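You operate a simulated robot arm through the tools that you are given. There is no shell and no other tool.

Carry out the task below with a simulated robot arm. There is one attempt and no reset: what you move stays moved.

TASK
Plug both hoses into the chiller, colour to colour, set it to 14 and start it.
Fine: shut the chiller door; power and pump go on only after both couplings are home.

It is judged by the outcome, as a careful person would: the job done as asked, and still so three seconds after it is handed in. It fails if anything else is knocked over, pushed out of place, dropped, spilled or broken.

THE ROBOT
A 6-joint arm with a two-finger gripper, fixed in place. Base frame: the origin is at the foot of the arm, x ahead of it, y to its left, z up. Lengths are in m, angles in rad, forces in N, time in s.
Its first joint turns from -2.897 to 2.897 rad. Payload 2.45 kg.
Tool frame: the origin (TCP) lies between the finger pads and is the grasp point; the fingertips stand 0.02 m ahead of it; z points along the fingers, y is the line along which they close. The gripper opens to 0.14 m. The gripper's body begins 0.168 m behind the TCP.
Orientation is told as [roll, pitch, yaw] about the base's x, y, z axes, in that order, counted from this pose: with the fingers straight down and closing along the base's y, the tool's x points along the base's -x, its y along +y and its z along -z.

THE INTERFACE
- The arm moves only by the tool send_rows. Its argument "targets" is a list of rows, each a list of 3 entries, a list of its own where there are three numbers: the shift along the base's x, y, z in m, then the turn, a rotation vector about the base's x, y, z in degrees, then the finger opening in m, from 0 to 0.14. In form: [[[dx, dy, dz], [rx, ry, rz], gripper], ...]. A call has 1 to 20 rows; each row shifts and turns the commanded pose from where the row before left it. Rows are played at 5 a second. More than 0.05 m and 0.15 rad between two rows, or a gripper value outside its range, and nothing of the call is played. Where a pose cannot be reached the arm comes as near as it can. A force on the tool above 70 N (or 10 N above the force at the start of the call, whichever is more), or a blocked arm, ends the call early, and 0.2 s more pass. The fingers move at their own pace (about 0.045 m/s each) and stop on an object; they squeeze with about 27 N. The grip force told is the motor's: it shows also when the fingers shut on nothing. Time passes only in rows, and 0.2 s behind the last, so rows that do not move let the fingers close. The reply holds the time, the measured pose of the TCP, the force on the tool along the base axes, the opening and the grip force, in the units named above and with some noise, with the torque about the TCP (base axes, N m) and any sound that the robot's microphone picked up.
- Cameras (640 x 400 px; columns grow to the right, rows downward): "scene" is fixed at [0.4002, 0.6484, 1.4821]; the picture's right is [-0.50, -0.87, 0.00], its down [-0.76, 0.44, -0.49] and it looks along [0.42, -0.24, -0.87] (base axes); focal length 214 px, centre (320, 200). "wrist" rides on the gripper at [0.078, 0.011, -0.209] in the tool frame; the picture's right is [-0.14, 0.99, 0.00], its down [-0.92, -0.13, -0.37] and it looks along [-0.37, -0.05, 0.93] (tool axes); focal length 280 px, centre (320, 200). There is no depth. A picture from a camera that has moved, and an enlarged one, comes with that camera's place and axes in the base frame and with its lens.
- capture(camera): a new picture of that camera. The clock stands still meanwhile.
- zoom(camera, box): a new picture of the part [left, top, right, bottom] of that camera's present view, enlarged. The clock stands still meanwhile.
- close_job(): hands the job in; it is judged then, once.

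Nothing tells you positions but the pictures and the camera data. Unless the task says otherwise, let go and move clear before handing in.

The tools are called by a JSON object that holds its "fn" and its "kwargs". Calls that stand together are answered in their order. send_rows: Moves the arm, as the interface text tells. Its arguments: {"type":"object","properties":{"targets":{"type":"array"}},"required":["targets"]} The other tools are called the same way: capture (camera) takes a picture; zoom (camera, box) takes an enlarged picture of a part of a camera's view; close_job () hands the job in.

At the start:

```text
t: 0.0
position: [0.5644, 0.3314, 1.0646]
tool_rot: [0.0, -0.001, -0.001]
contact_force: [0.4, 0.5, -0.3]
moment: [0.03, 0.01, -0.02]
gripper_width: 0.1399
gripper_force: 0.1
```

scene: 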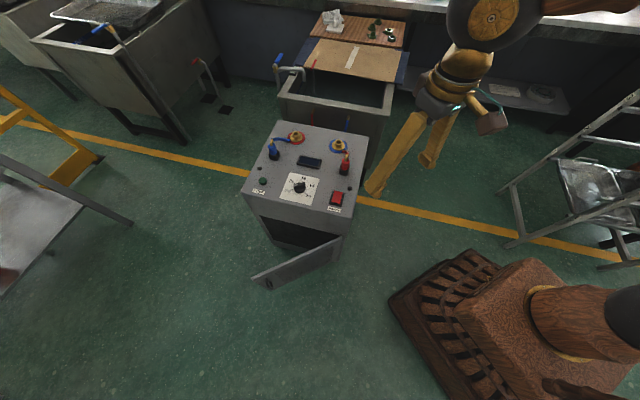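
wrist: 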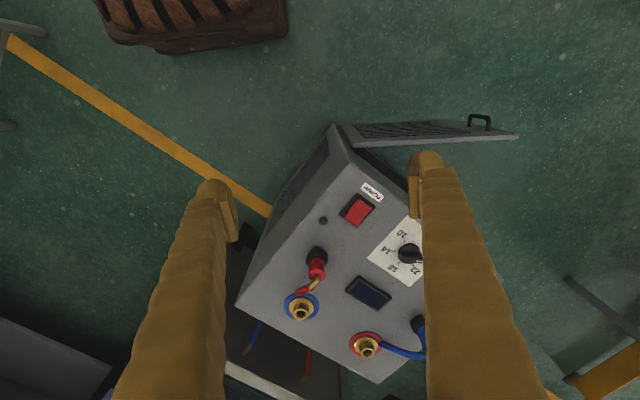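

I see a grey chiller with two coloured ports (red ring and blue ring), two hose plugs standing on its top, a dial, a display, a red power switch, a green button, and an open door. I'll look closer before moving.

{"fn": "zoom", "kwargs": {"camera": "scene", "box": [230, 100, 390, 200]}}

{"fn": "zoom", "kwargs": {"camera": "scene", "box": [230, 180, 390, 300]}}

{"fn": "zoom", "kwargs": {"camera": "wrist", "box": [220, 100, 540, 400]}}

```text
4.00 times, centred on (310, 150) of scene
camera zoom: at [0.4002, 0.6484, 1.4821], right [-0.5, -0.87, 0.0], down [-0.76, 0.44, -0.49], along [0.42, -0.24, -0.87], focal length 858 px, centre (360, 400)
```

zoom: 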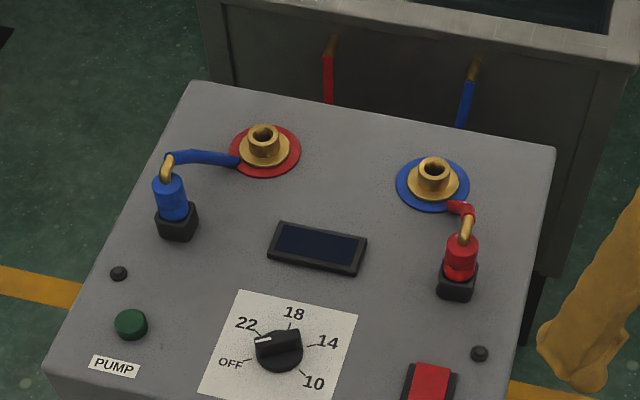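

```text
3.33 times, centred on (310, 240) of scene
camera zoom: at [0.4002, 0.6484, 1.4821], right [-0.5, -0.87, 0.0], down [-0.76, 0.44, -0.49], along [0.42, -0.24, -0.87], focal length 715 px, centre (353, 67)
```

zoom: 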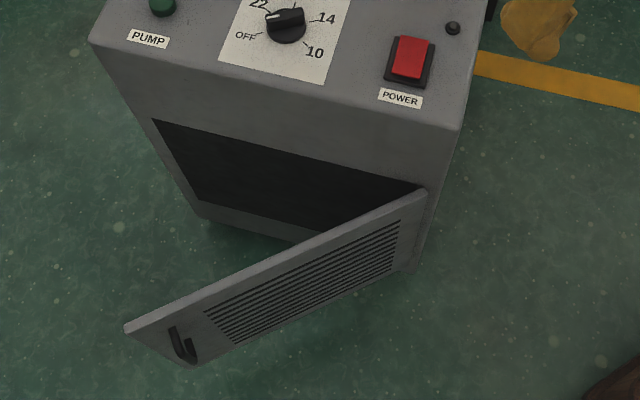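

```text
1.33 times, centred on (380, 250) of wrist
camera zoom: at [0.4869, 0.3428, 1.2741], right [0.14, 0.99, 0.0], down [0.92, -0.13, 0.37], along [0.37, -0.05, -0.93], focal length 374 px, centre (240, 133)
```

zoom: 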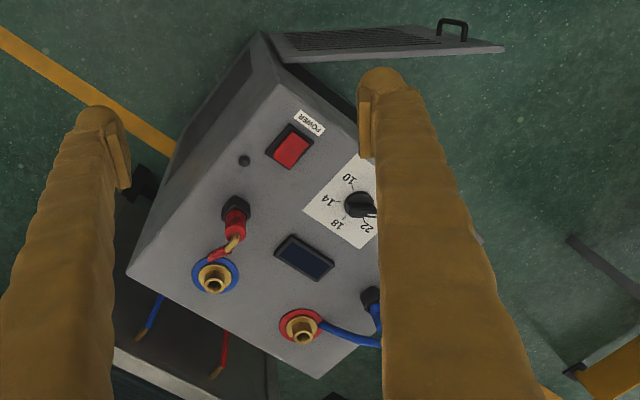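

The panel appears to be horizontal at about z=0.75, with the machine turned about 45°. The red port is near (1.10, 0.375) and the blue port near (0.958, 0.233). I'll zoom for details of the plugs, dial and door.

{"fn": "zoom", "kwargs": {"camera": "scene", "box": [260, 120, 320, 160]}}

{"fn": "zoom", "kwargs": {"camera": "scene", "box": [320, 130, 380, 180]}}

{"fn": "zoom", "kwargs": {"camera": "scene", "box": [250, 165, 360, 215]}}

{"fn": "zoom", "kwargs": {"camera": "wrist", "box": [280, 170, 440, 390]}}

```text
10.00 times, centred on (290, 140) of scene
camera zoom: at [0.4002, 0.6484, 1.4821], right [-0.5, -0.87, 0.0], down [-0.76, 0.44, -0.49], along [0.42, -0.24, -0.87], focal length 2145 px, centre (620, 800)
```

zoom: 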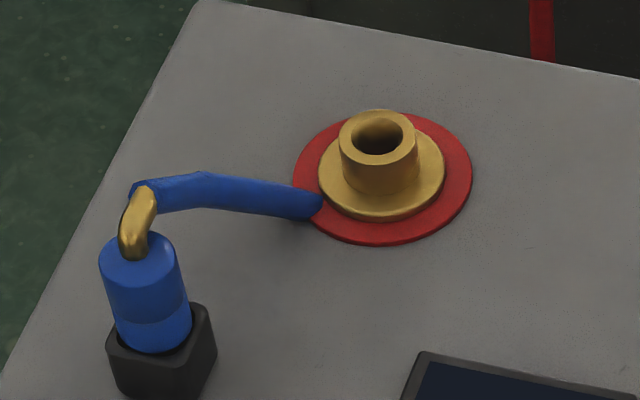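

```text
8.00 times, centred on (350, 155) of scene
camera zoom: at [0.4002, 0.6484, 1.4821], right [-0.5, -0.87, 0.0], down [-0.76, 0.44, -0.49], along [0.42, -0.24, -0.87], focal length 1716 px, centre (80, 560)
```

zoom: 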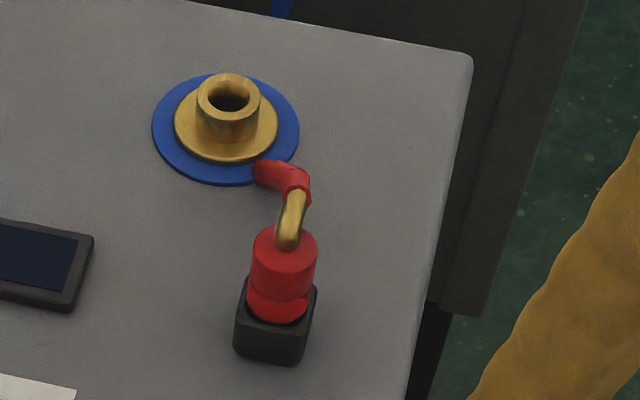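

```text
5.82 times, centred on (305, 190) of scene
camera zoom: at [0.4002, 0.6484, 1.4821], right [-0.5, -0.87, 0.0], down [-0.76, 0.44, -0.49], along [0.42, -0.24, -0.87], focal length 1248 px, centre (407, 258)
```

zoom: 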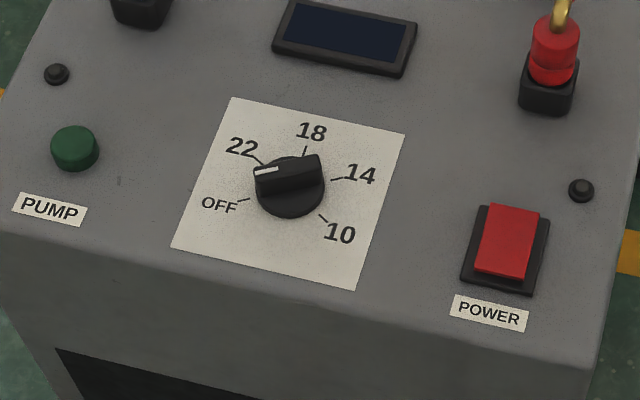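

```text
1.82 times, centred on (360, 280) of wrist
camera zoom: at [0.4869, 0.3428, 1.2741], right [0.14, 0.99, 0.0], down [0.92, -0.13, 0.37], along [0.37, -0.05, -0.93], focal length 510 px, centre (247, 54)
```

zoom: 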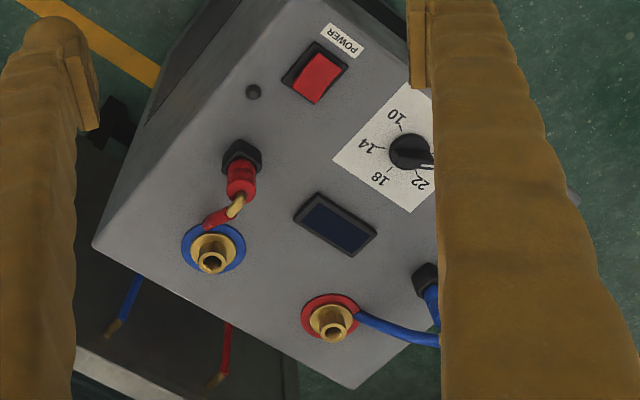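

The pointer is on OFF, and 14 lies 180° away, turning clockwise through 22 and 18. I'll move over the panel at a safe height to get better views and test the reach.

{"fn": "send_rows", "kwargs": {"targets": [[[0.04, 0, 0], [0, 0, 0], 0.14], [[0.04, 0, 0], [0, 0, 0], 0.14], [[0.04, 0, 0], [0, 0, 0], 0.14], [[0.04, 0, 0], [0, 0, 0], 0.14], [[0.04, 0, 0], [0, 0, 0], 0.14], [[0.04, 0, 0], [0, 0, 0], 0.14]]}}

{"fn": "capture", "kwargs": {"camera": "wrist"}}

{"fn": "capture", "kwargs": {"camera": "scene"}}

```text
t: 1.4
position: [0.8049, 0.3316, 1.0656]
tool_rot: [0.001, -0.001, 0.002]
contact_force: [0.0, -0.2, 0.7]
moment: [0.02, -0.02, -0.01]
gripper_width: 0.1402
gripper_force: 0.0
```

```text
taken
camera wrist: at [0.7266, 0.3427, 1.2748], right [0.14, 0.99, 0.0], down [0.92, -0.13, 0.37], along [0.37, -0.05, -0.93], focal length 280 px, centre (320, 200)
```

wrist: 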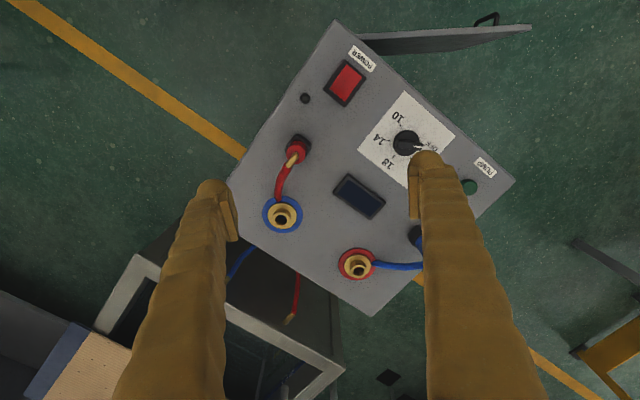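

```text
taken
```

scene: 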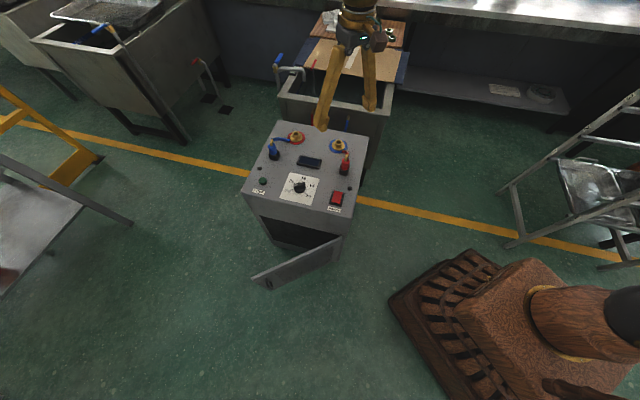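

The arm moves cleanly there. Next I'll test the reach out over the red port at a safe height and look at the fittings from there.

{"fn": "send_rows", "kwargs": {"targets": [[[0.04, 0.005, -0.01], [0, 0, 0], 0.14], [[0.04, 0.005, -0.01], [0, 0, 0], 0.14], [[0.04, 0.005, -0.01], [0, 0, 0], 0.14], [[0.04, 0.005, -0.01], [0, 0, 0], 0.14], [[0.04, 0.005, -0.01], [0, 0, 0], 0.14], [[0.04, 0.005, -0.01], [0, 0, 0], 0.14], [[0.04, 0.005, -0.01], [0, 0, 0], 0.14], [[0.015, 0.005, -0.01], [0, 0, 0], 0.14]]}}

{"fn": "capture", "kwargs": {"camera": "wrist"}}

{"fn": "capture", "kwargs": {"camera": "scene"}}

```text
t: 3.2
position: [1.0998, 0.3722, 0.9851]
tool_rot: [-0.001, -0.001, 0.0]
contact_force: [-0.7, -0.8, 0.2]
moment: [-0.01, -0.03, 0.02]
gripper_width: 0.1399
gripper_force: 0.1
```

```text
taken
camera wrist: at [1.0221, 0.3842, 1.1941], right [0.14, 0.99, 0.0], down [0.92, -0.13, 0.37], along [0.37, -0.05, -0.93], focal length 280 px, centre (320, 200)
```

wrist: 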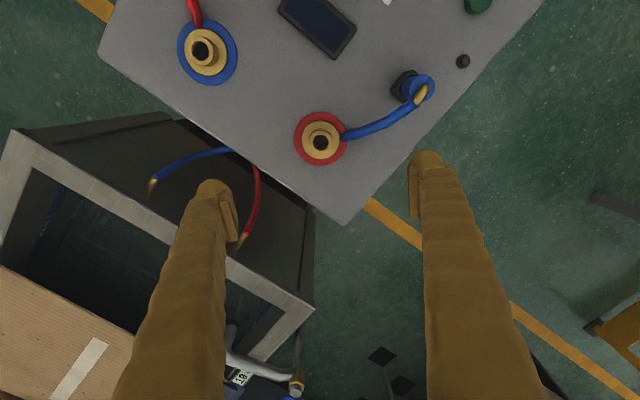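

```text
taken
```

scene: 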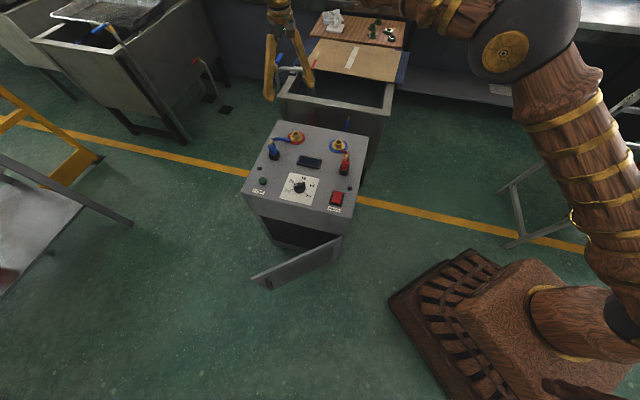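

Reach is fine over the red port, and its position is confirmed at (1.10, 0.375). I'll zoom in on both plugs for their exact places and hose directions.

{"fn": "zoom", "kwargs": {"camera": "wrist", "box": [280, 50, 480, 175]}}

{"fn": "zoom", "kwargs": {"camera": "wrist", "box": [140, 0, 300, 100]}}

{"fn": "zoom", "kwargs": {"camera": "scene", "box": [262, 130, 302, 165]}}

```text
3.20 times, centred on (380, 112) of wrist
camera zoom: at [1.0221, 0.3842, 1.1941], right [0.14, 0.99, 0.0], down [0.92, -0.13, 0.37], along [0.37, -0.05, -0.93], focal length 897 px, centre (128, 480)
```

zoom: 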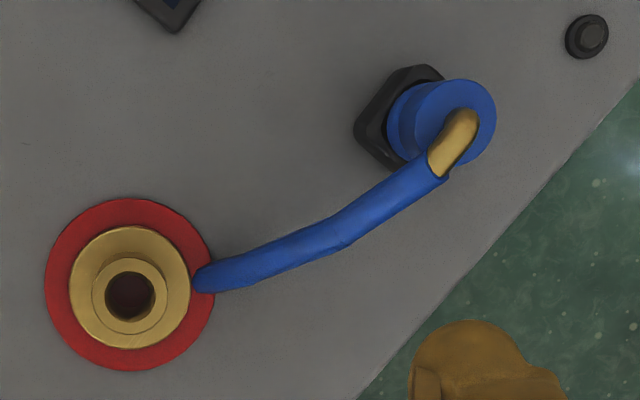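

```text
4.00 times, centred on (220, 50) of wrist
camera zoom: at [1.0221, 0.3842, 1.1941], right [0.14, 0.99, 0.0], down [0.92, -0.13, 0.37], along [0.37, -0.05, -0.93], focal length 1122 px, centre (720, 800)
```

zoom: 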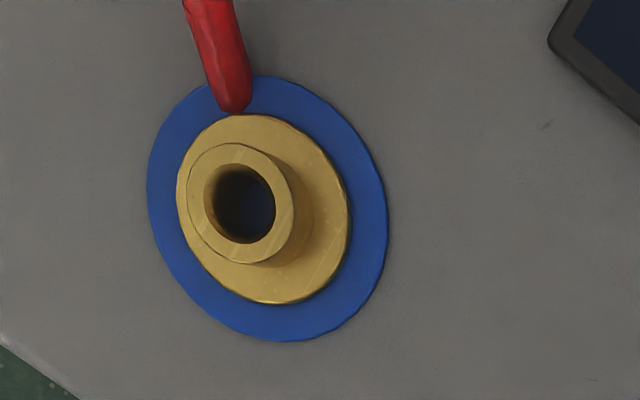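

```text
11.43 times, centred on (282, 148) of scene
camera zoom: at [0.4002, 0.6484, 1.4821], right [-0.5, -0.87, 0.0], down [-0.76, 0.44, -0.49], along [0.42, -0.24, -0.87], focal length 2451 px, centre (754, 800)
```

zoom: 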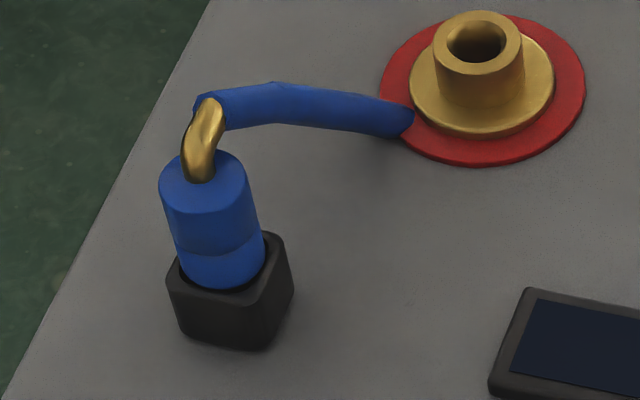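

The blue plug axis is at about (1.041, 0.511), with its body top at z≈0.82 and its holder top at ≈0.777. I'll check whether the arm can come down over the red port, stopping well above it.

{"fn": "send_rows", "kwargs": {"targets": [[[0, 0, -0.04], [0, 0, 0], 0.08], [[0, 0, -0.04], [0, 0, 0], 0.08], [[0, 0, -0.03], [0, 0, 0], 0.08], [[0, 0, 0], [0, 0, 0], 0.08]]}}

{"fn": "capture", "kwargs": {"camera": "scene"}}

{"fn": "capture", "kwargs": {"camera": "wrist"}}

```text
t: 4.2
position: [1.1001, 0.3735, 0.8764]
tool_rot: [0.001, 0.001, 0.001]
contact_force: [0.4, 0.0, 0.3]
moment: [0.0, 0.03, -0.01]
gripper_width: 0.0801
gripper_force: 0.0
```

```text
taken
```

scene: 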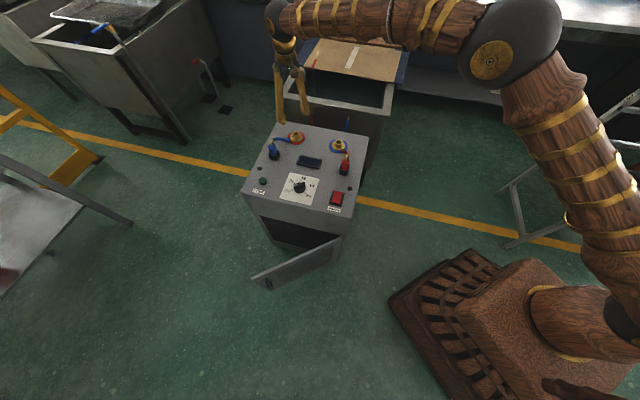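

```text
taken
camera wrist: at [1.0215, 0.3843, 1.0857], right [0.14, 0.99, 0.0], down [0.92, -0.13, 0.37], along [0.37, -0.05, -0.93], focal length 280 px, centre (320, 200)
```

wrist: 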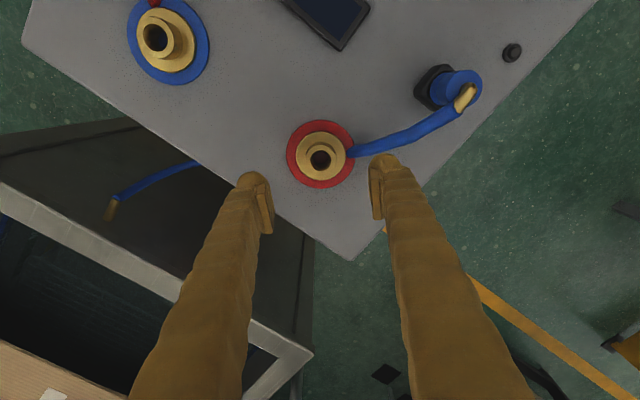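

The reach is good. Next I'll lift, turn the tool to yaw −63° so the fingers straddle the blue hose, and hover above the blue plug for an exact sighting.

{"fn": "send_rows", "kwargs": {"targets": [[[0, 0, 0.04], [0, 0, -7.9], 0.08], [[0, 0, 0.04], [0, 0, -7.9], 0.08], [[-0.0098, 0.0229, 0], [0, 0, -7.9], 0.08], [[-0.0098, 0.0229, 0], [0, 0, -7.9], 0.08], [[-0.0098, 0.0229, 0], [0, 0, -7.9], 0.08], [[-0.0098, 0.0229, 0], [0, 0, -7.9], 0.08], [[-0.0098, 0.0229, 0], [0, 0, -7.9], 0.08], [[-0.0098, 0.0229, 0], [0, 0, -7.7], 0.08], [[0, 0, 0], [0, 0, 0], 0.08]]}}

{"fn": "capture", "kwargs": {"camera": "wrist"}}

{"fn": "capture", "kwargs": {"camera": "scene"}}

```text
t: 6.2
position: [1.042, 0.5103, 0.9522]
tool_rot: [-0.001, -0.001, -1.103]
contact_force: [0.3, 0.0, 0.9]
moment: [0.0, 0.01, 0.0]
gripper_width: 0.0799
gripper_force: 0.1
```

```text
taken
camera wrist: at [1.0157, 0.5839, 1.1615], right [0.95, 0.33, 0.0], down [0.3, -0.88, 0.37], along [0.12, -0.35, -0.93], focal length 280 px, centre (320, 200)
```

wrist: 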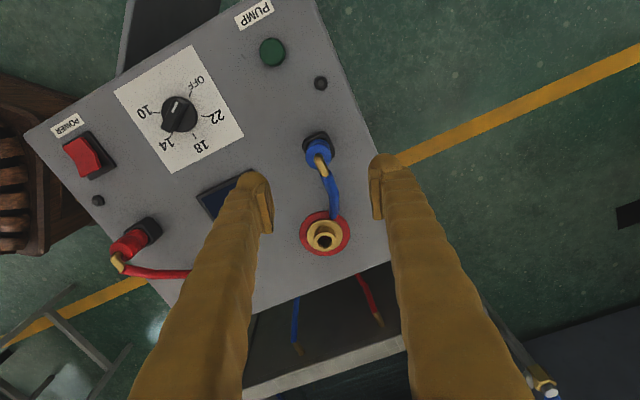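

```text
taken
```

scene: 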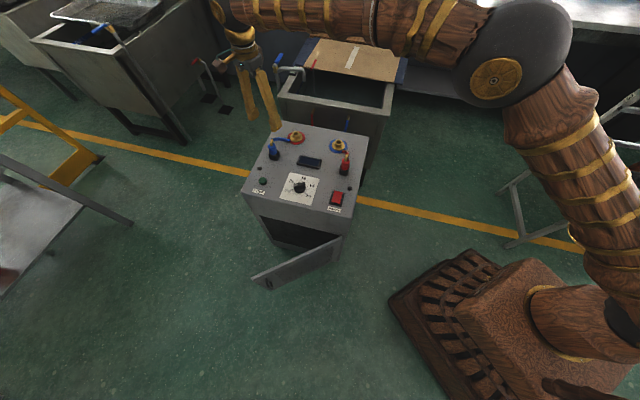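

{"fn": "zoom", "kwargs": {"camera": "wrist", "box": [280, 110, 360, 260]}}

{"fn": "zoom", "kwargs": {"camera": "wrist", "box": [110, 40, 250, 175]}}

{"fn": "zoom", "kwargs": {"camera": "wrist", "box": [90, 200, 210, 290]}}

```text
2.67 times, centred on (320, 185) of wrist
camera zoom: at [1.0157, 0.5839, 1.1615], right [0.95, 0.33, 0.0], down [0.3, -0.88, 0.37], along [0.12, -0.35, -0.93], focal length 748 px, centre (320, 240)
```

zoom: 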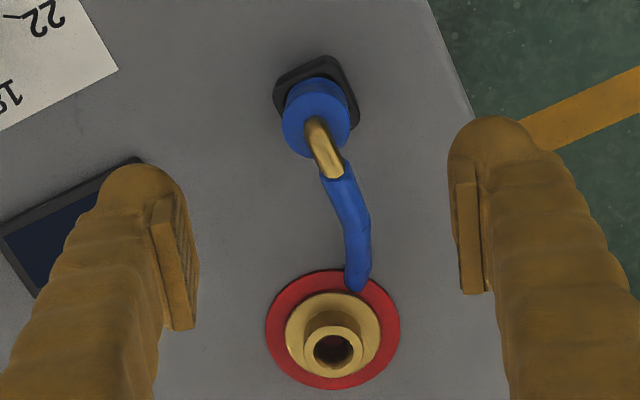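

```text
2.96 times, centred on (180, 108) of wrist
camera zoom: at [1.0157, 0.5839, 1.1615], right [0.95, 0.33, 0.0], down [0.3, -0.88, 0.37], along [0.12, -0.35, -0.93], focal length 831 px, centre (735, 474)
```

zoom: 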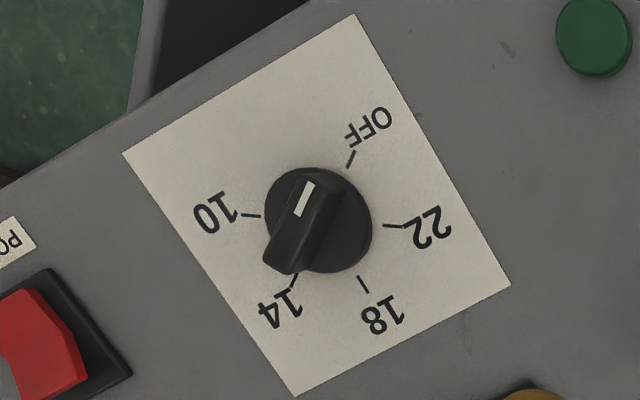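

```text
4.44 times, centred on (150, 245) of wrist
camera zoom: at [1.0157, 0.5839, 1.1615], right [0.95, 0.33, 0.0], down [0.3, -0.88, 0.37], along [0.12, -0.35, -0.93], focal length 1246 px, centre (1076, 0)
```

zoom: 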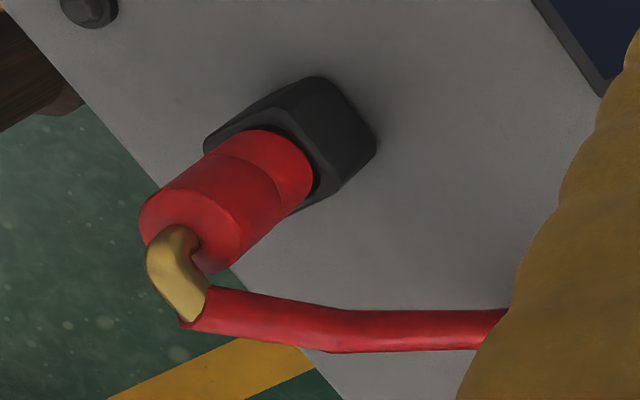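

The tool is aligned over the blue plug and the fingers straddle the hose. I'll come down to z≈0.803, with the fingertips just above the holder, and close.

{"fn": "send_rows", "kwargs": {"targets": [[[-0.0015, -0.001, -0.04], [0, 0, 0], 0.08], [[0, 0, -0.04], [0, 0, 0], 0.08], [[0, 0, -0.04], [0, 0, 0], 0.07], [[0, 0, -0.028], [0, 0, 0], 0.06], [[0, 0, 0], [0, 0, 0], 0.06]]}}

{"fn": "capture", "kwargs": {"camera": "wrist"}}

{"fn": "zoom", "kwargs": {"camera": "scene", "box": [240, 110, 320, 170]}}

```text
t: 7.4
position: [1.0389, 0.509, 0.8064]
tool_rot: [-0.001, 0.0, -1.101]
contact_force: [-0.3, 0.4, -0.7]
moment: [-0.02, -0.01, 0.0]
gripper_width: 0.0602
gripper_force: 0.0
```

```text
taken
camera wrist: at [1.014, 0.5839, 1.0158], right [0.94, 0.33, 0.0], down [0.3, -0.88, 0.37], along [0.12, -0.35, -0.93], focal length 280 px, centre (320, 200)
```

wrist: 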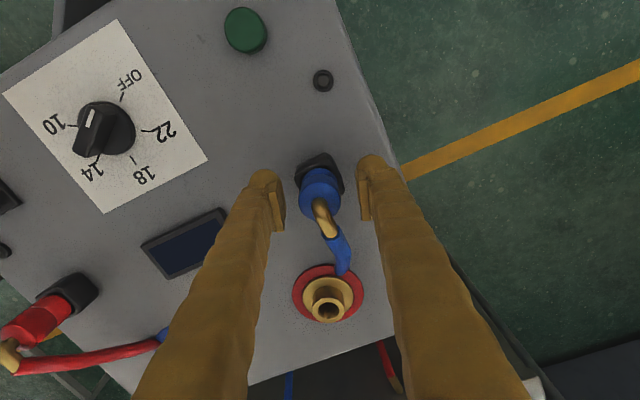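

```text
6.67 times, centred on (280, 140) of scene
camera zoom: at [0.4002, 0.6484, 1.4821], right [-0.5, -0.87, 0.0], down [-0.76, 0.44, -0.49], along [0.42, -0.24, -0.87], focal length 1430 px, centre (587, 600)
```

zoom: 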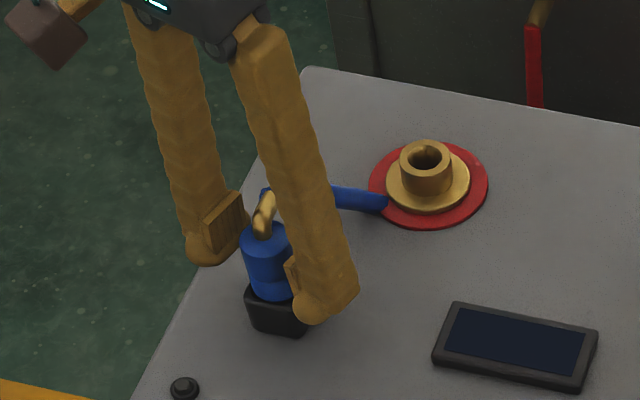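

Both fingers bracket the plug body just above the holder. Now I'll close on it.

{"fn": "send_rows", "kwargs": {"targets": [[[0, 0, -0.003], [0, 0, 0], 0.03], [[0, 0, 0], [0, 0, 0], 0.02], [[0, 0, 0], [0, 0, 0], 0.02], [[0, 0, 0], [0, 0, 0], 0.02]]}}

{"fn": "zoom", "kwargs": {"camera": "scene", "box": [240, 110, 320, 170]}}

```text
t: 8.4
position: [1.0402, 0.5089, 0.803]
tool_rot: [0.002, 0.0, -1.1]
contact_force: [0.5, -0.3, 0.7]
moment: [-0.02, 0.03, 0.04]
gripper_width: 0.0301
gripper_force: 27.3
```

```text
6.67 times, centred on (280, 140) of scene
camera zoom: at [0.4002, 0.6484, 1.4821], right [-0.5, -0.87, 0.0], down [-0.76, 0.44, -0.49], along [0.42, -0.24, -0.87], focal length 1430 px, centre (587, 600)
```

zoom: 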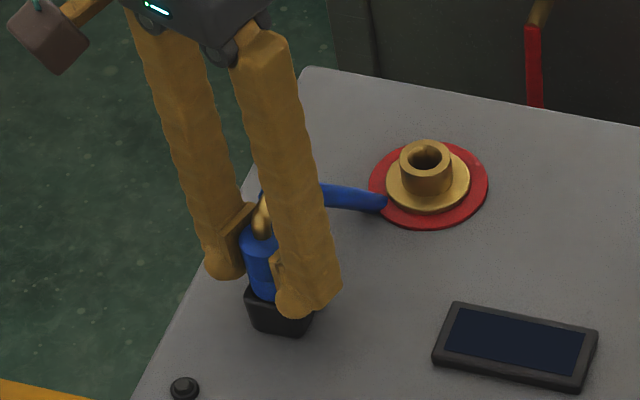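

The plug is gripped, 30 mm across. I'll lift it straight up slowly and check for resistance and how the hose behaves.

{"fn": "send_rows", "kwargs": {"targets": [[[0, 0, 0.01], [0, 0, 0], 0.02], [[0, 0, 0.015], [0, 0, 0], 0.02], [[0, 0, 0.02], [0, 0, 0], 0.02], [[0, 0, 0.025], [0, 0, 0], 0.02]]}}

{"fn": "zoom", "kwargs": {"camera": "scene", "box": [240, 80, 360, 170]}}

{"fn": "capture", "kwargs": {"camera": "wrist"}}

```text
t: 9.4
position: [1.0403, 0.5079, 0.8734]
tool_rot: [0.002, 0.001, -1.1]
contact_force: [0.4, -0.5, -1.1]
moment: [0.03, -0.04, -0.04]
gripper_width: 0.03
gripper_force: 27.0
```

```text
4.44 times, centred on (300, 125) of scene
camera zoom: at [0.4002, 0.6484, 1.4821], right [-0.5, -0.87, 0.0], down [-0.76, 0.44, -0.49], along [0.42, -0.24, -0.87], focal length 953 px, centre (409, 533)
```

zoom: 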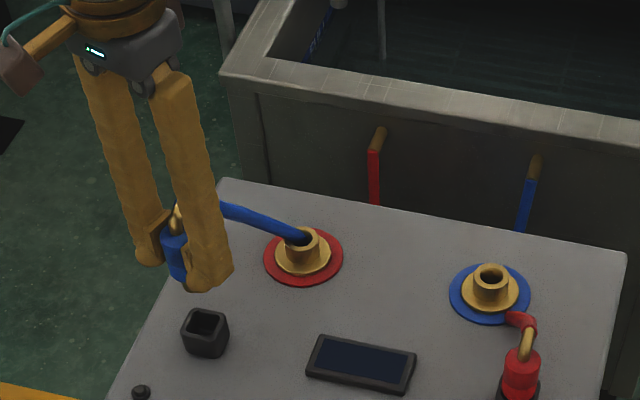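

```text
taken
camera wrist: at [1.0145, 0.584, 1.0823], right [0.94, 0.33, 0.0], down [0.3, -0.88, 0.37], along [0.12, -0.35, -0.93], focal length 280 px, centre (320, 200)
```

wrist: 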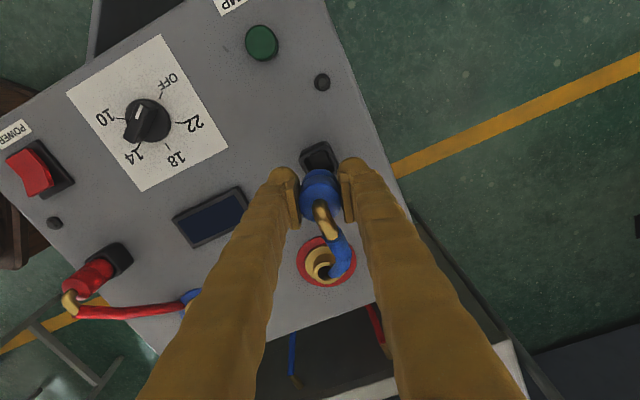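

The hose isn't physically anchored and appears to trail freely, and the lift showed almost no resistance. I'll carry the blue plug to a hover above the blue port near (0.957, 0.234), turning to yaw −30° on the way.

{"fn": "send_rows", "kwargs": {"targets": [[[0, 0, 0.02], [0, 0, 0], 0.02], [[-0.01045, -0.0343, 0], [0, 0, 4.1], 0.02], [[-0.01045, -0.0343, 0], [0, 0, 4.1], 0.02], [[-0.01045, -0.0343, 0], [0, 0, 4.1], 0.02], [[-0.01045, -0.0343, 0], [0, 0, 4.1], 0.02], [[-0.01045, -0.0343, 0], [0, 0, 4.1], 0.02], [[-0.01045, -0.0343, 0], [0, 0, 4.1], 0.02], [[-0.01045, -0.0343, 0], [0, 0, 4.1], 0.02], [[-0.01045, -0.0343, 0], [0, 0, 4.1], 0.02], [[0, 0, 0], [0, 0, 0], 0.02]]}}

{"fn": "capture", "kwargs": {"camera": "wrist"}}

{"fn": "zoom", "kwargs": {"camera": "scene", "box": [290, 90, 390, 165]}}

```text
t: 11.6
position: [0.9559, 0.2311, 0.8944]
tool_rot: [0.001, 0.001, -0.528]
contact_force: [-0.2, -0.6, -1.7]
moment: [0.0, 0.01, 0.02]
gripper_width: 0.0305
gripper_force: 27.0
```

```text
taken
camera wrist: at [0.8935, 0.2811, 1.1046], right [0.62, 0.79, 0.0], down [0.73, -0.57, 0.37], along [0.29, -0.23, -0.93], focal length 280 px, centre (320, 200)
```

wrist: 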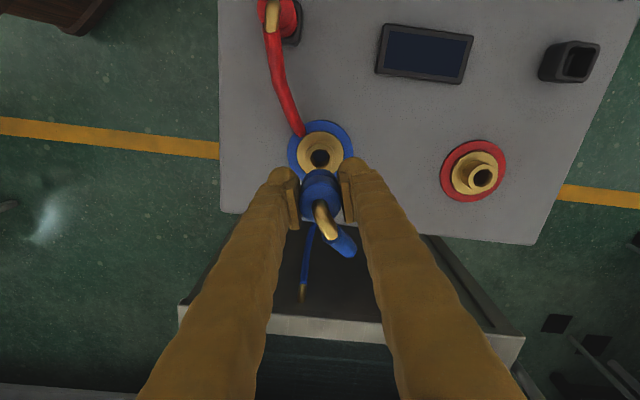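

```text
5.33 times, centred on (340, 128) of scene
camera zoom: at [0.4002, 0.6484, 1.4821], right [-0.5, -0.87, 0.0], down [-0.76, 0.44, -0.49], along [0.42, -0.24, -0.87], focal length 1144 px, centre (213, 587)
```

zoom: 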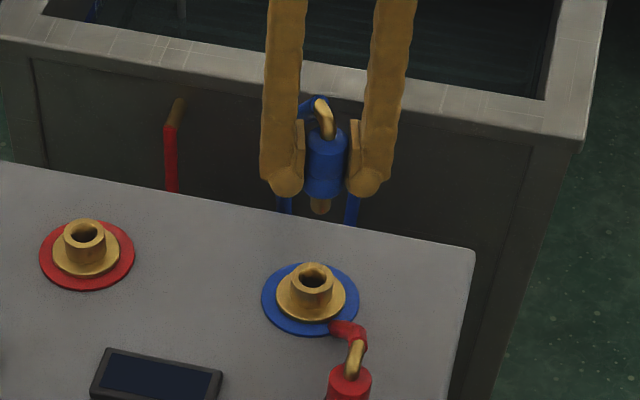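

The plug carries a brass pin that fits into the port's bore, with its tip about 43 mm below the TCP. I'll zoom in to refine the alignment before inserting.

{"fn": "zoom", "kwargs": {"camera": "wrist", "box": [270, 110, 370, 210]}}

{"fn": "zoom", "kwargs": {"camera": "scene", "box": [330, 110, 370, 155]}}

```text
4.00 times, centred on (320, 160) of wrist
camera zoom: at [0.8935, 0.2811, 1.1046], right [0.62, 0.79, 0.0], down [0.73, -0.57, 0.37], along [0.29, -0.23, -0.93], focal length 1122 px, centre (320, 360)
```

zoom: 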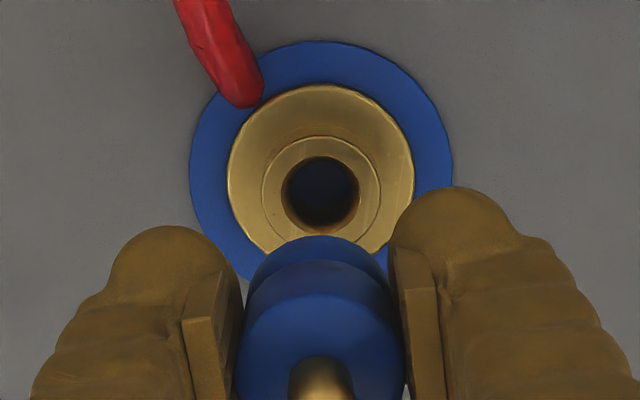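

```text
8.89 times, centred on (350, 132) of scene
camera zoom: at [0.4002, 0.6484, 1.4821], right [-0.5, -0.87, 0.0], down [-0.76, 0.44, -0.49], along [0.42, -0.24, -0.87], focal length 1906 px, centre (53, 800)
```

zoom: 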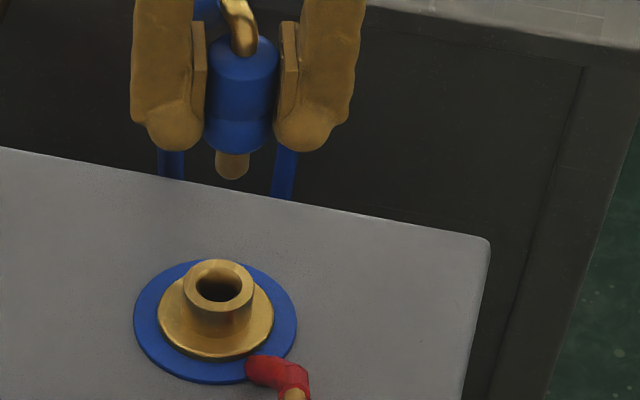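

The plug is centred in the grip and aligned with the bore to within about 1 mm. I'll shift it slightly, lower it to just above the bore, and check again.

{"fn": "send_rows", "kwargs": {"targets": [[[-0.001, 0.0008, -0.03], [0, 0, 0], 0.02], [[0, 0, -0.03], [0, 0, 0], 0.02], [[0, 0, -0.008], [0, 0, 0], 0.02], [[0, 0, 0], [0, 0, 0], 0.02]]}}

{"fn": "zoom", "kwargs": {"camera": "wrist", "box": [270, 110, 370, 230]}}

{"fn": "zoom", "kwargs": {"camera": "scene", "box": [325, 115, 365, 160]}}

```text
t: 12.6
position: [0.9557, 0.2343, 0.8254]
tool_rot: [0.0, 0.001, -0.527]
contact_force: [0.3, 0.0, -0.6]
moment: [0.02, 0.01, -0.01]
gripper_width: 0.0303
gripper_force: 27.4
```

```text
3.33 times, centred on (320, 170) of wrist
camera zoom: at [0.893, 0.283, 1.0345], right [0.62, 0.79, 0.0], down [0.73, -0.57, 0.37], along [0.29, -0.23, -0.93], focal length 935 px, centre (320, 300)
```

zoom: 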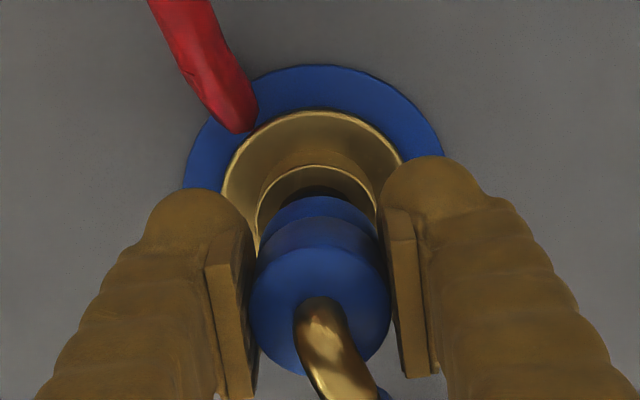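

```text
8.89 times, centred on (345, 138) of scene
camera zoom: at [0.4002, 0.6484, 1.4821], right [-0.5, -0.87, 0.0], down [-0.76, 0.44, -0.49], along [0.42, -0.24, -0.87], focal length 1906 px, centre (98, 756)
```

zoom: 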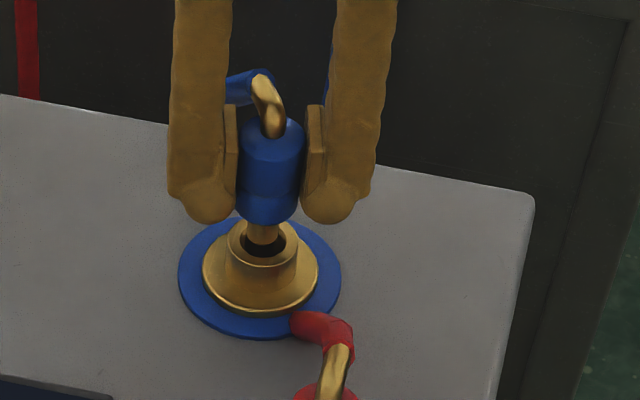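

{"fn": "zoom", "kwargs": {"camera": "scene", "box": [336, 134, 356, 150]}}

{"fn": "zoom", "kwargs": {"camera": "wrist", "box": [290, 140, 350, 190]}}

```text
16.00 times, centred on (346, 142) of scene
camera zoom: at [0.4002, 0.6484, 1.4821], right [-0.5, -0.87, 0.0], down [-0.76, 0.44, -0.49], along [0.42, -0.24, -0.87], focal length 3432 px, centre (-96, 1128)
```

zoom: 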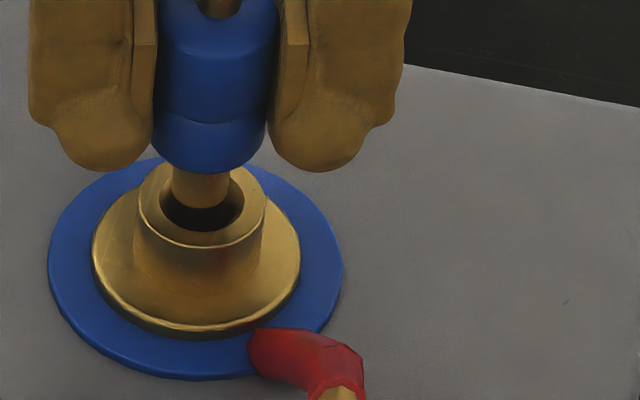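

```text
8.00 times, centred on (320, 165) of wrist
camera zoom: at [0.893, 0.283, 1.0345], right [0.62, 0.79, 0.0], down [0.73, -0.57, 0.37], along [0.29, -0.23, -0.93], focal length 2243 px, centre (320, 480)
```

zoom: 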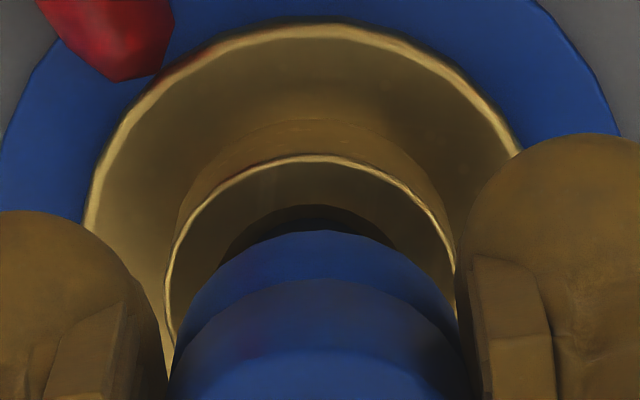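

The lateral offset is about 1 mm and the bore has roughly 3 mm of radial clearance. I'll correct that and push the plug down gently.

{"fn": "send_rows", "kwargs": {"targets": [[[-0.0006, -0.0008, -0.005], [0, 0, 0], 0.02], [[0, 0, -0.006], [0, 0, 0], 0.02], [[0, 0, -0.005], [0, 0, 0], 0.02], [[0, 0, -0.004], [0, 0, 0], 0.02], [[0, 0, 0], [0, 0, 0], 0.02]]}}

{"fn": "zoom", "kwargs": {"camera": "scene", "box": [330, 125, 360, 155]}}

```text
t: 13.8
position: [0.9553, 0.2335, 0.8067]
tool_rot: [0.0, 0.0, -0.526]
contact_force: [0.4, 0.3, -0.7]
moment: [0.03, -0.02, 0.01]
gripper_width: 0.0303
gripper_force: 26.5
```

```text
13.33 times, centred on (345, 140) of scene
camera zoom: at [0.4002, 0.6484, 1.4821], right [-0.5, -0.87, 0.0], down [-0.76, 0.44, -0.49], along [0.42, -0.24, -0.87], focal length 2860 px, centre (-13, 1000)
```

zoom: 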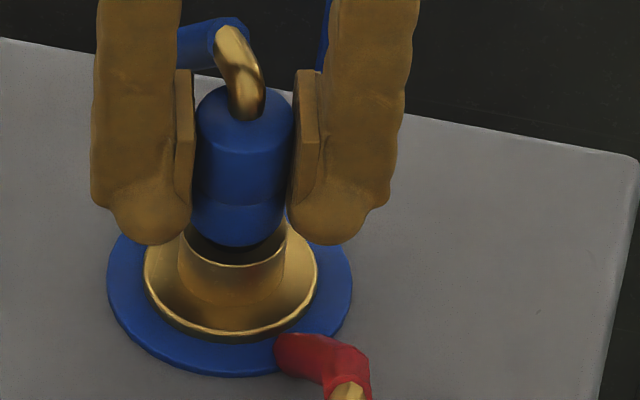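

The pin is in the bore. I'll continue down in small steps until it seats.

{"fn": "send_rows", "kwargs": {"targets": [[[0, 0, -0.002], [0, 0, 0], 0.02], [[0, 0, -0.002], [0, 0, 0], 0.02], [[0, 0, -0.002], [0, 0, 0], 0.02], [[0, 0, 0], [0, 0, 0], 0.02]]}}

{"fn": "zoom", "kwargs": {"camera": "scene", "box": [330, 125, 360, 155]}}

```text
t: 14.8
position: [0.9546, 0.2338, 0.8006]
tool_rot: [0.0, 0.0, -0.527]
contact_force: [-1.9, -0.6, 6.1]
moment: [-0.01, 0.04, -0.02]
gripper_width: 0.0302
gripper_force: 27.0
```

```text
13.33 times, centred on (345, 140) of scene
camera zoom: at [0.4002, 0.6484, 1.4821], right [-0.5, -0.87, 0.0], down [-0.76, 0.44, -0.49], along [0.42, -0.24, -0.87], focal length 2860 px, centre (-13, 1000)
```

zoom: 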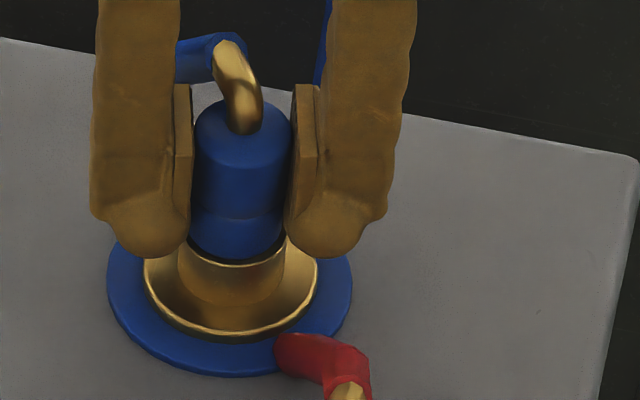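

There's light resistance of about 6 N. I'll keep pressing in small steps, watching the force and listening for a click.

{"fn": "send_rows", "kwargs": {"targets": [[[0, 0, -0.0015], [0, 0, 0], 0.02], [[0, 0, -0.0015], [0, 0, 0], 0.02], [[0, 0, 0], [0, 0, 0], 0.02]]}}

{"fn": "zoom", "kwargs": {"camera": "scene", "box": [330, 125, 360, 155]}}

```text
t: 15.6
position: [0.9565, 0.2346, 0.7972]
tool_rot: [0.002, -0.002, -0.527]
contact_force: [1.9, -3.3, 16.8]
moment: [-0.05, -0.04, -0.08]
gripper_width: 0.03
gripper_force: 26.4
```

```text
13.33 times, centred on (345, 140) of scene
camera zoom: at [0.4002, 0.6484, 1.4821], right [-0.5, -0.87, 0.0], down [-0.76, 0.44, -0.49], along [0.42, -0.24, -0.87], focal length 2860 px, centre (-13, 1000)
```

zoom: 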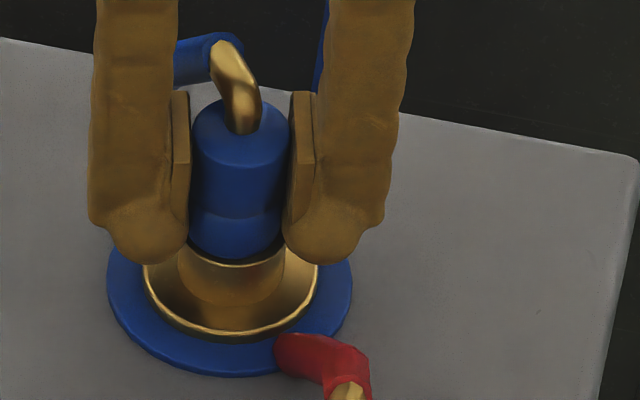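

{"fn": "zoom", "kwargs": {"camera": "scene", "box": [337, 132, 353, 148]}}

{"fn": "zoom", "kwargs": {"camera": "wrist", "box": [280, 140, 360, 240]}}

```text
16.00 times, centred on (345, 140) of scene
camera zoom: at [0.4002, 0.6484, 1.4821], right [-0.5, -0.87, 0.0], down [-0.76, 0.44, -0.49], along [0.42, -0.24, -0.87], focal length 3432 px, centre (-80, 1160)
```

zoom: 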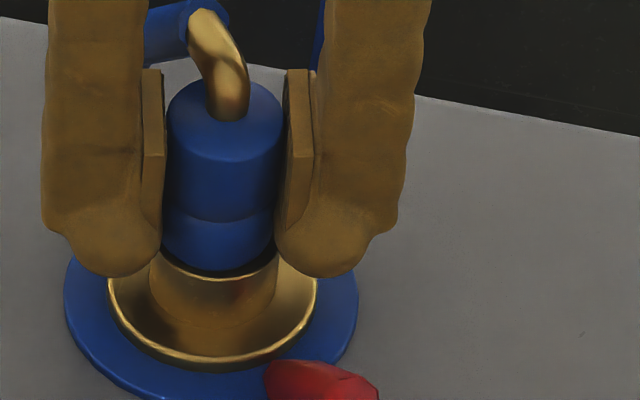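

```text
4.00 times, centred on (320, 190) of wrist
camera zoom: at [0.8931, 0.2829, 1.0065], right [0.62, 0.79, 0.0], down [0.73, -0.57, 0.37], along [0.29, -0.23, -0.93], focal length 1122 px, centre (320, 240)
```

zoom: 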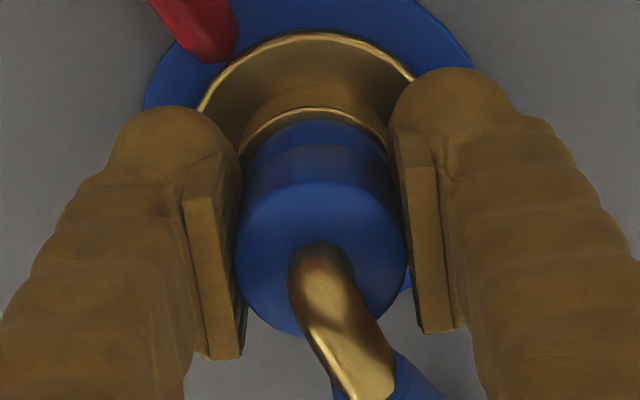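

The plug appears seated on the port rim, and the fingers have started to slip on it at about 17 N. I'll let go and look at it from above before pressing it from the top to make sure it's home.

{"fn": "send_rows", "kwargs": {"targets": [[[0, 0, 0], [0, 0, 0], 0.05], [[0, 0, 0], [0, 0, 0], 0.06], [[0, 0, 0.02], [0, 0, 0], 0.06], [[0, 0, 0.025], [0, 0, 0], 0.06], [[0, 0, 0], [0, 0, 0], 0.06]]}}

{"fn": "zoom", "kwargs": {"camera": "scene", "box": [330, 125, 360, 155]}}

{"fn": "zoom", "kwargs": {"camera": "wrist", "box": [270, 130, 370, 250]}}

```text
t: 16.8
position: [0.9561, 0.2333, 0.8426]
tool_rot: [-0.001, 0.0, -0.528]
contact_force: [0.1, -0.1, 0.5]
moment: [-0.01, 0.02, -0.01]
gripper_width: 0.0599
gripper_force: 0.0
```

```text
13.33 times, centred on (345, 140) of scene
camera zoom: at [0.4002, 0.6484, 1.4821], right [-0.5, -0.87, 0.0], down [-0.76, 0.44, -0.49], along [0.42, -0.24, -0.87], focal length 2860 px, centre (-13, 1000)
```

zoom: 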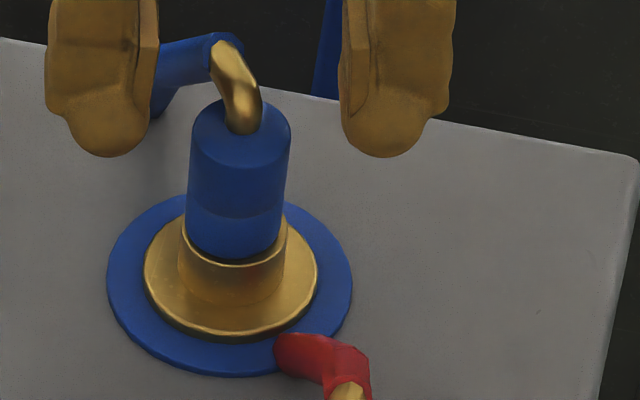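

```text
3.33 times, centred on (320, 190) of wrist
camera zoom: at [0.8936, 0.2833, 1.0528], right [0.62, 0.79, 0.0], down [0.73, -0.57, 0.37], along [0.29, -0.23, -0.93], focal length 935 px, centre (320, 233)
```

zoom: 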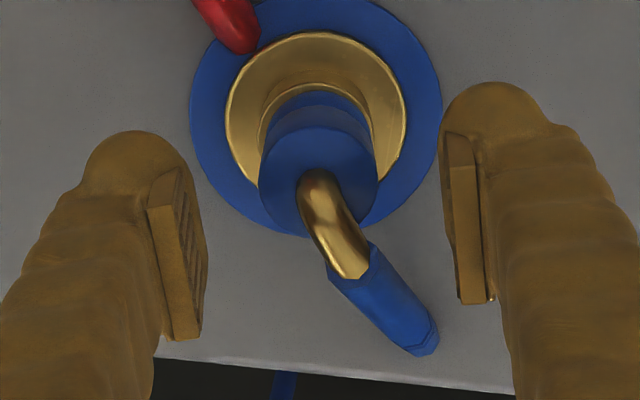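

The plug sits upright in the blue port, but I heard no click. I'll turn the tool so the fingertips straddle the elbow and press on the plug's shoulders.

{"fn": "send_rows", "kwargs": {"targets": [[[0, 0, 0.015], [0, 0, 7.5], 0.06], [[0, 0, 0], [0, 0, 7.5], 0.06], [[0, 0, 0], [0, 0, 7.5], 0.06], [[0, 0, -0.012], [0, 0, 7.5], 0.04], [[0, 0, 0], [0, 0, 0], 0.021], [[0, 0, 0], [0, 0, 0], 0.021]]}}

{"fn": "zoom", "kwargs": {"camera": "scene", "box": [325, 120, 365, 155]}}

{"fn": "zoom", "kwargs": {"camera": "wrist", "box": [270, 130, 370, 250]}}

```text
t: 18.2
position: [0.9547, 0.2348, 0.845]
tool_rot: [0.0, 0.001, -0.003]
contact_force: [-0.1, -0.6, 0.4]
moment: [-0.02, 0.01, 0.01]
gripper_width: 0.0211
gripper_force: 0.0
```

```text
11.43 times, centred on (345, 138) of scene
camera zoom: at [0.4002, 0.6484, 1.4821], right [-0.5, -0.87, 0.0], down [-0.76, 0.44, -0.49], along [0.42, -0.24, -0.87], focal length 2451 px, centre (34, 914)
```

zoom: 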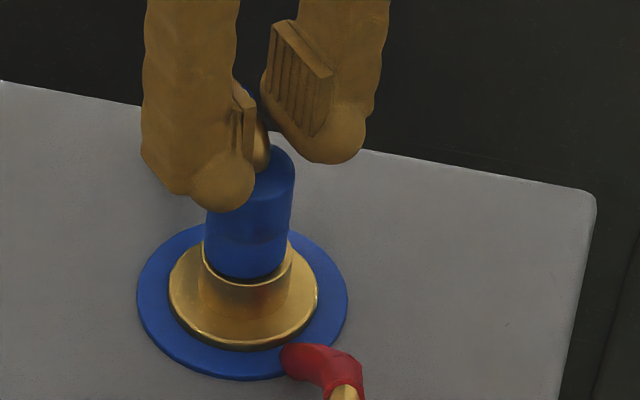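

```text
3.33 times, centred on (320, 190) of wrist
camera zoom: at [0.8771, 0.245, 1.0542], right [0.14, 0.99, 0.0], down [0.92, -0.13, 0.37], along [0.36, -0.05, -0.93], focal length 935 px, centre (320, 233)
```

zoom: 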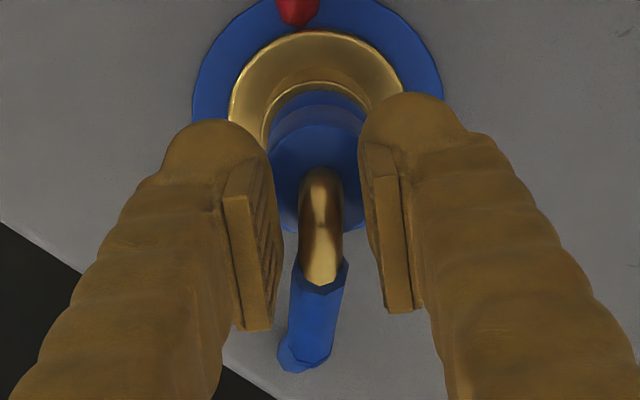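

The elbow is centred between the fingertips. I'll press down gently on the shoulders.

{"fn": "send_rows", "kwargs": {"targets": [[[0, 0, -0.004], [0, 0, 0], 0.021], [[0, 0, -0.003], [0, 0, 0], 0.021], [[0, 0, -0.002], [0, 0, 0], 0.021], [[0, 0, -0.001], [0, 0, 0], 0.021]]}}

```text
t: 19.2
position: [0.9548, 0.2342, 0.8396]
tool_rot: [0.001, -0.006, -0.005]
contact_force: [-14.7, -7.8, 69.6]
moment: [0.02, 0.3, 0.05]
gripper_width: 0.0212
gripper_force: 0.5
```

That reached about 70 N with no more travel, so it's a hard stop. I'll back off and look at the result.

{"fn": "send_rows", "kwargs": {"targets": [[[0, 0, 0.006], [0, 0, 0], 0.021], [[0, 0, 0.004], [0, 0, 0], 0.021], [[0, 0, 0], [0, 0, 0], 0.04]]}}

{"fn": "zoom", "kwargs": {"camera": "scene", "box": [330, 125, 360, 155]}}

{"fn": "zoom", "kwargs": {"camera": "wrist", "box": [270, 130, 370, 250]}}

```text
t: 20.0
position: [0.954, 0.2332, 0.8436]
tool_rot: [0.0, 0.002, -0.005]
contact_force: [-1.0, 0.7, -0.1]
moment: [0.01, 0.03, -0.01]
gripper_width: 0.0399
gripper_force: 0.1
```

```text
13.33 times, centred on (345, 140) of scene
camera zoom: at [0.4002, 0.6484, 1.4821], right [-0.5, -0.87, 0.0], down [-0.76, 0.44, -0.49], along [0.42, -0.24, -0.87], focal length 2860 px, centre (-13, 1000)
```

zoom: 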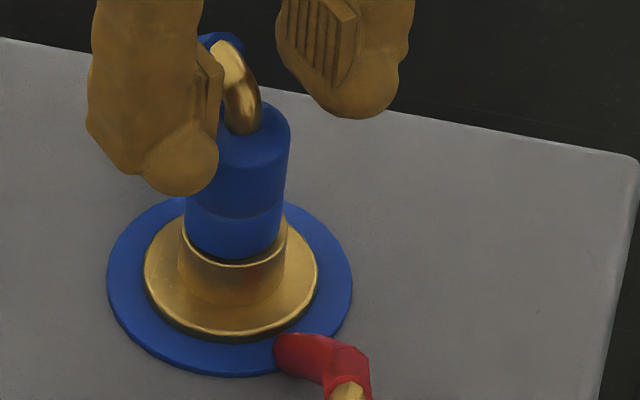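

```text
3.33 times, centred on (320, 190) of wrist
camera zoom: at [0.8762, 0.2457, 1.0534], right [0.14, 0.99, 0.0], down [0.92, -0.13, 0.37], along [0.36, -0.05, -0.93], focal length 935 px, centre (320, 233)
```

zoom: 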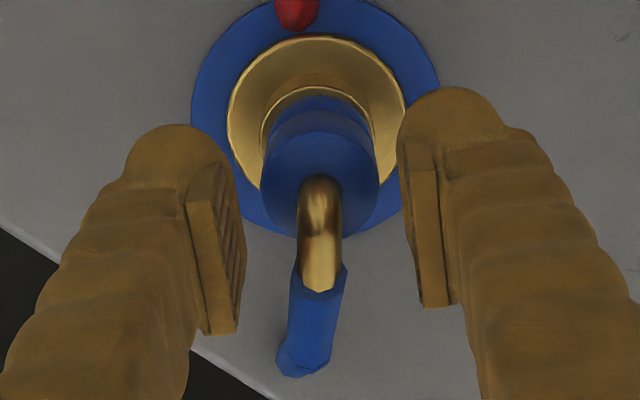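

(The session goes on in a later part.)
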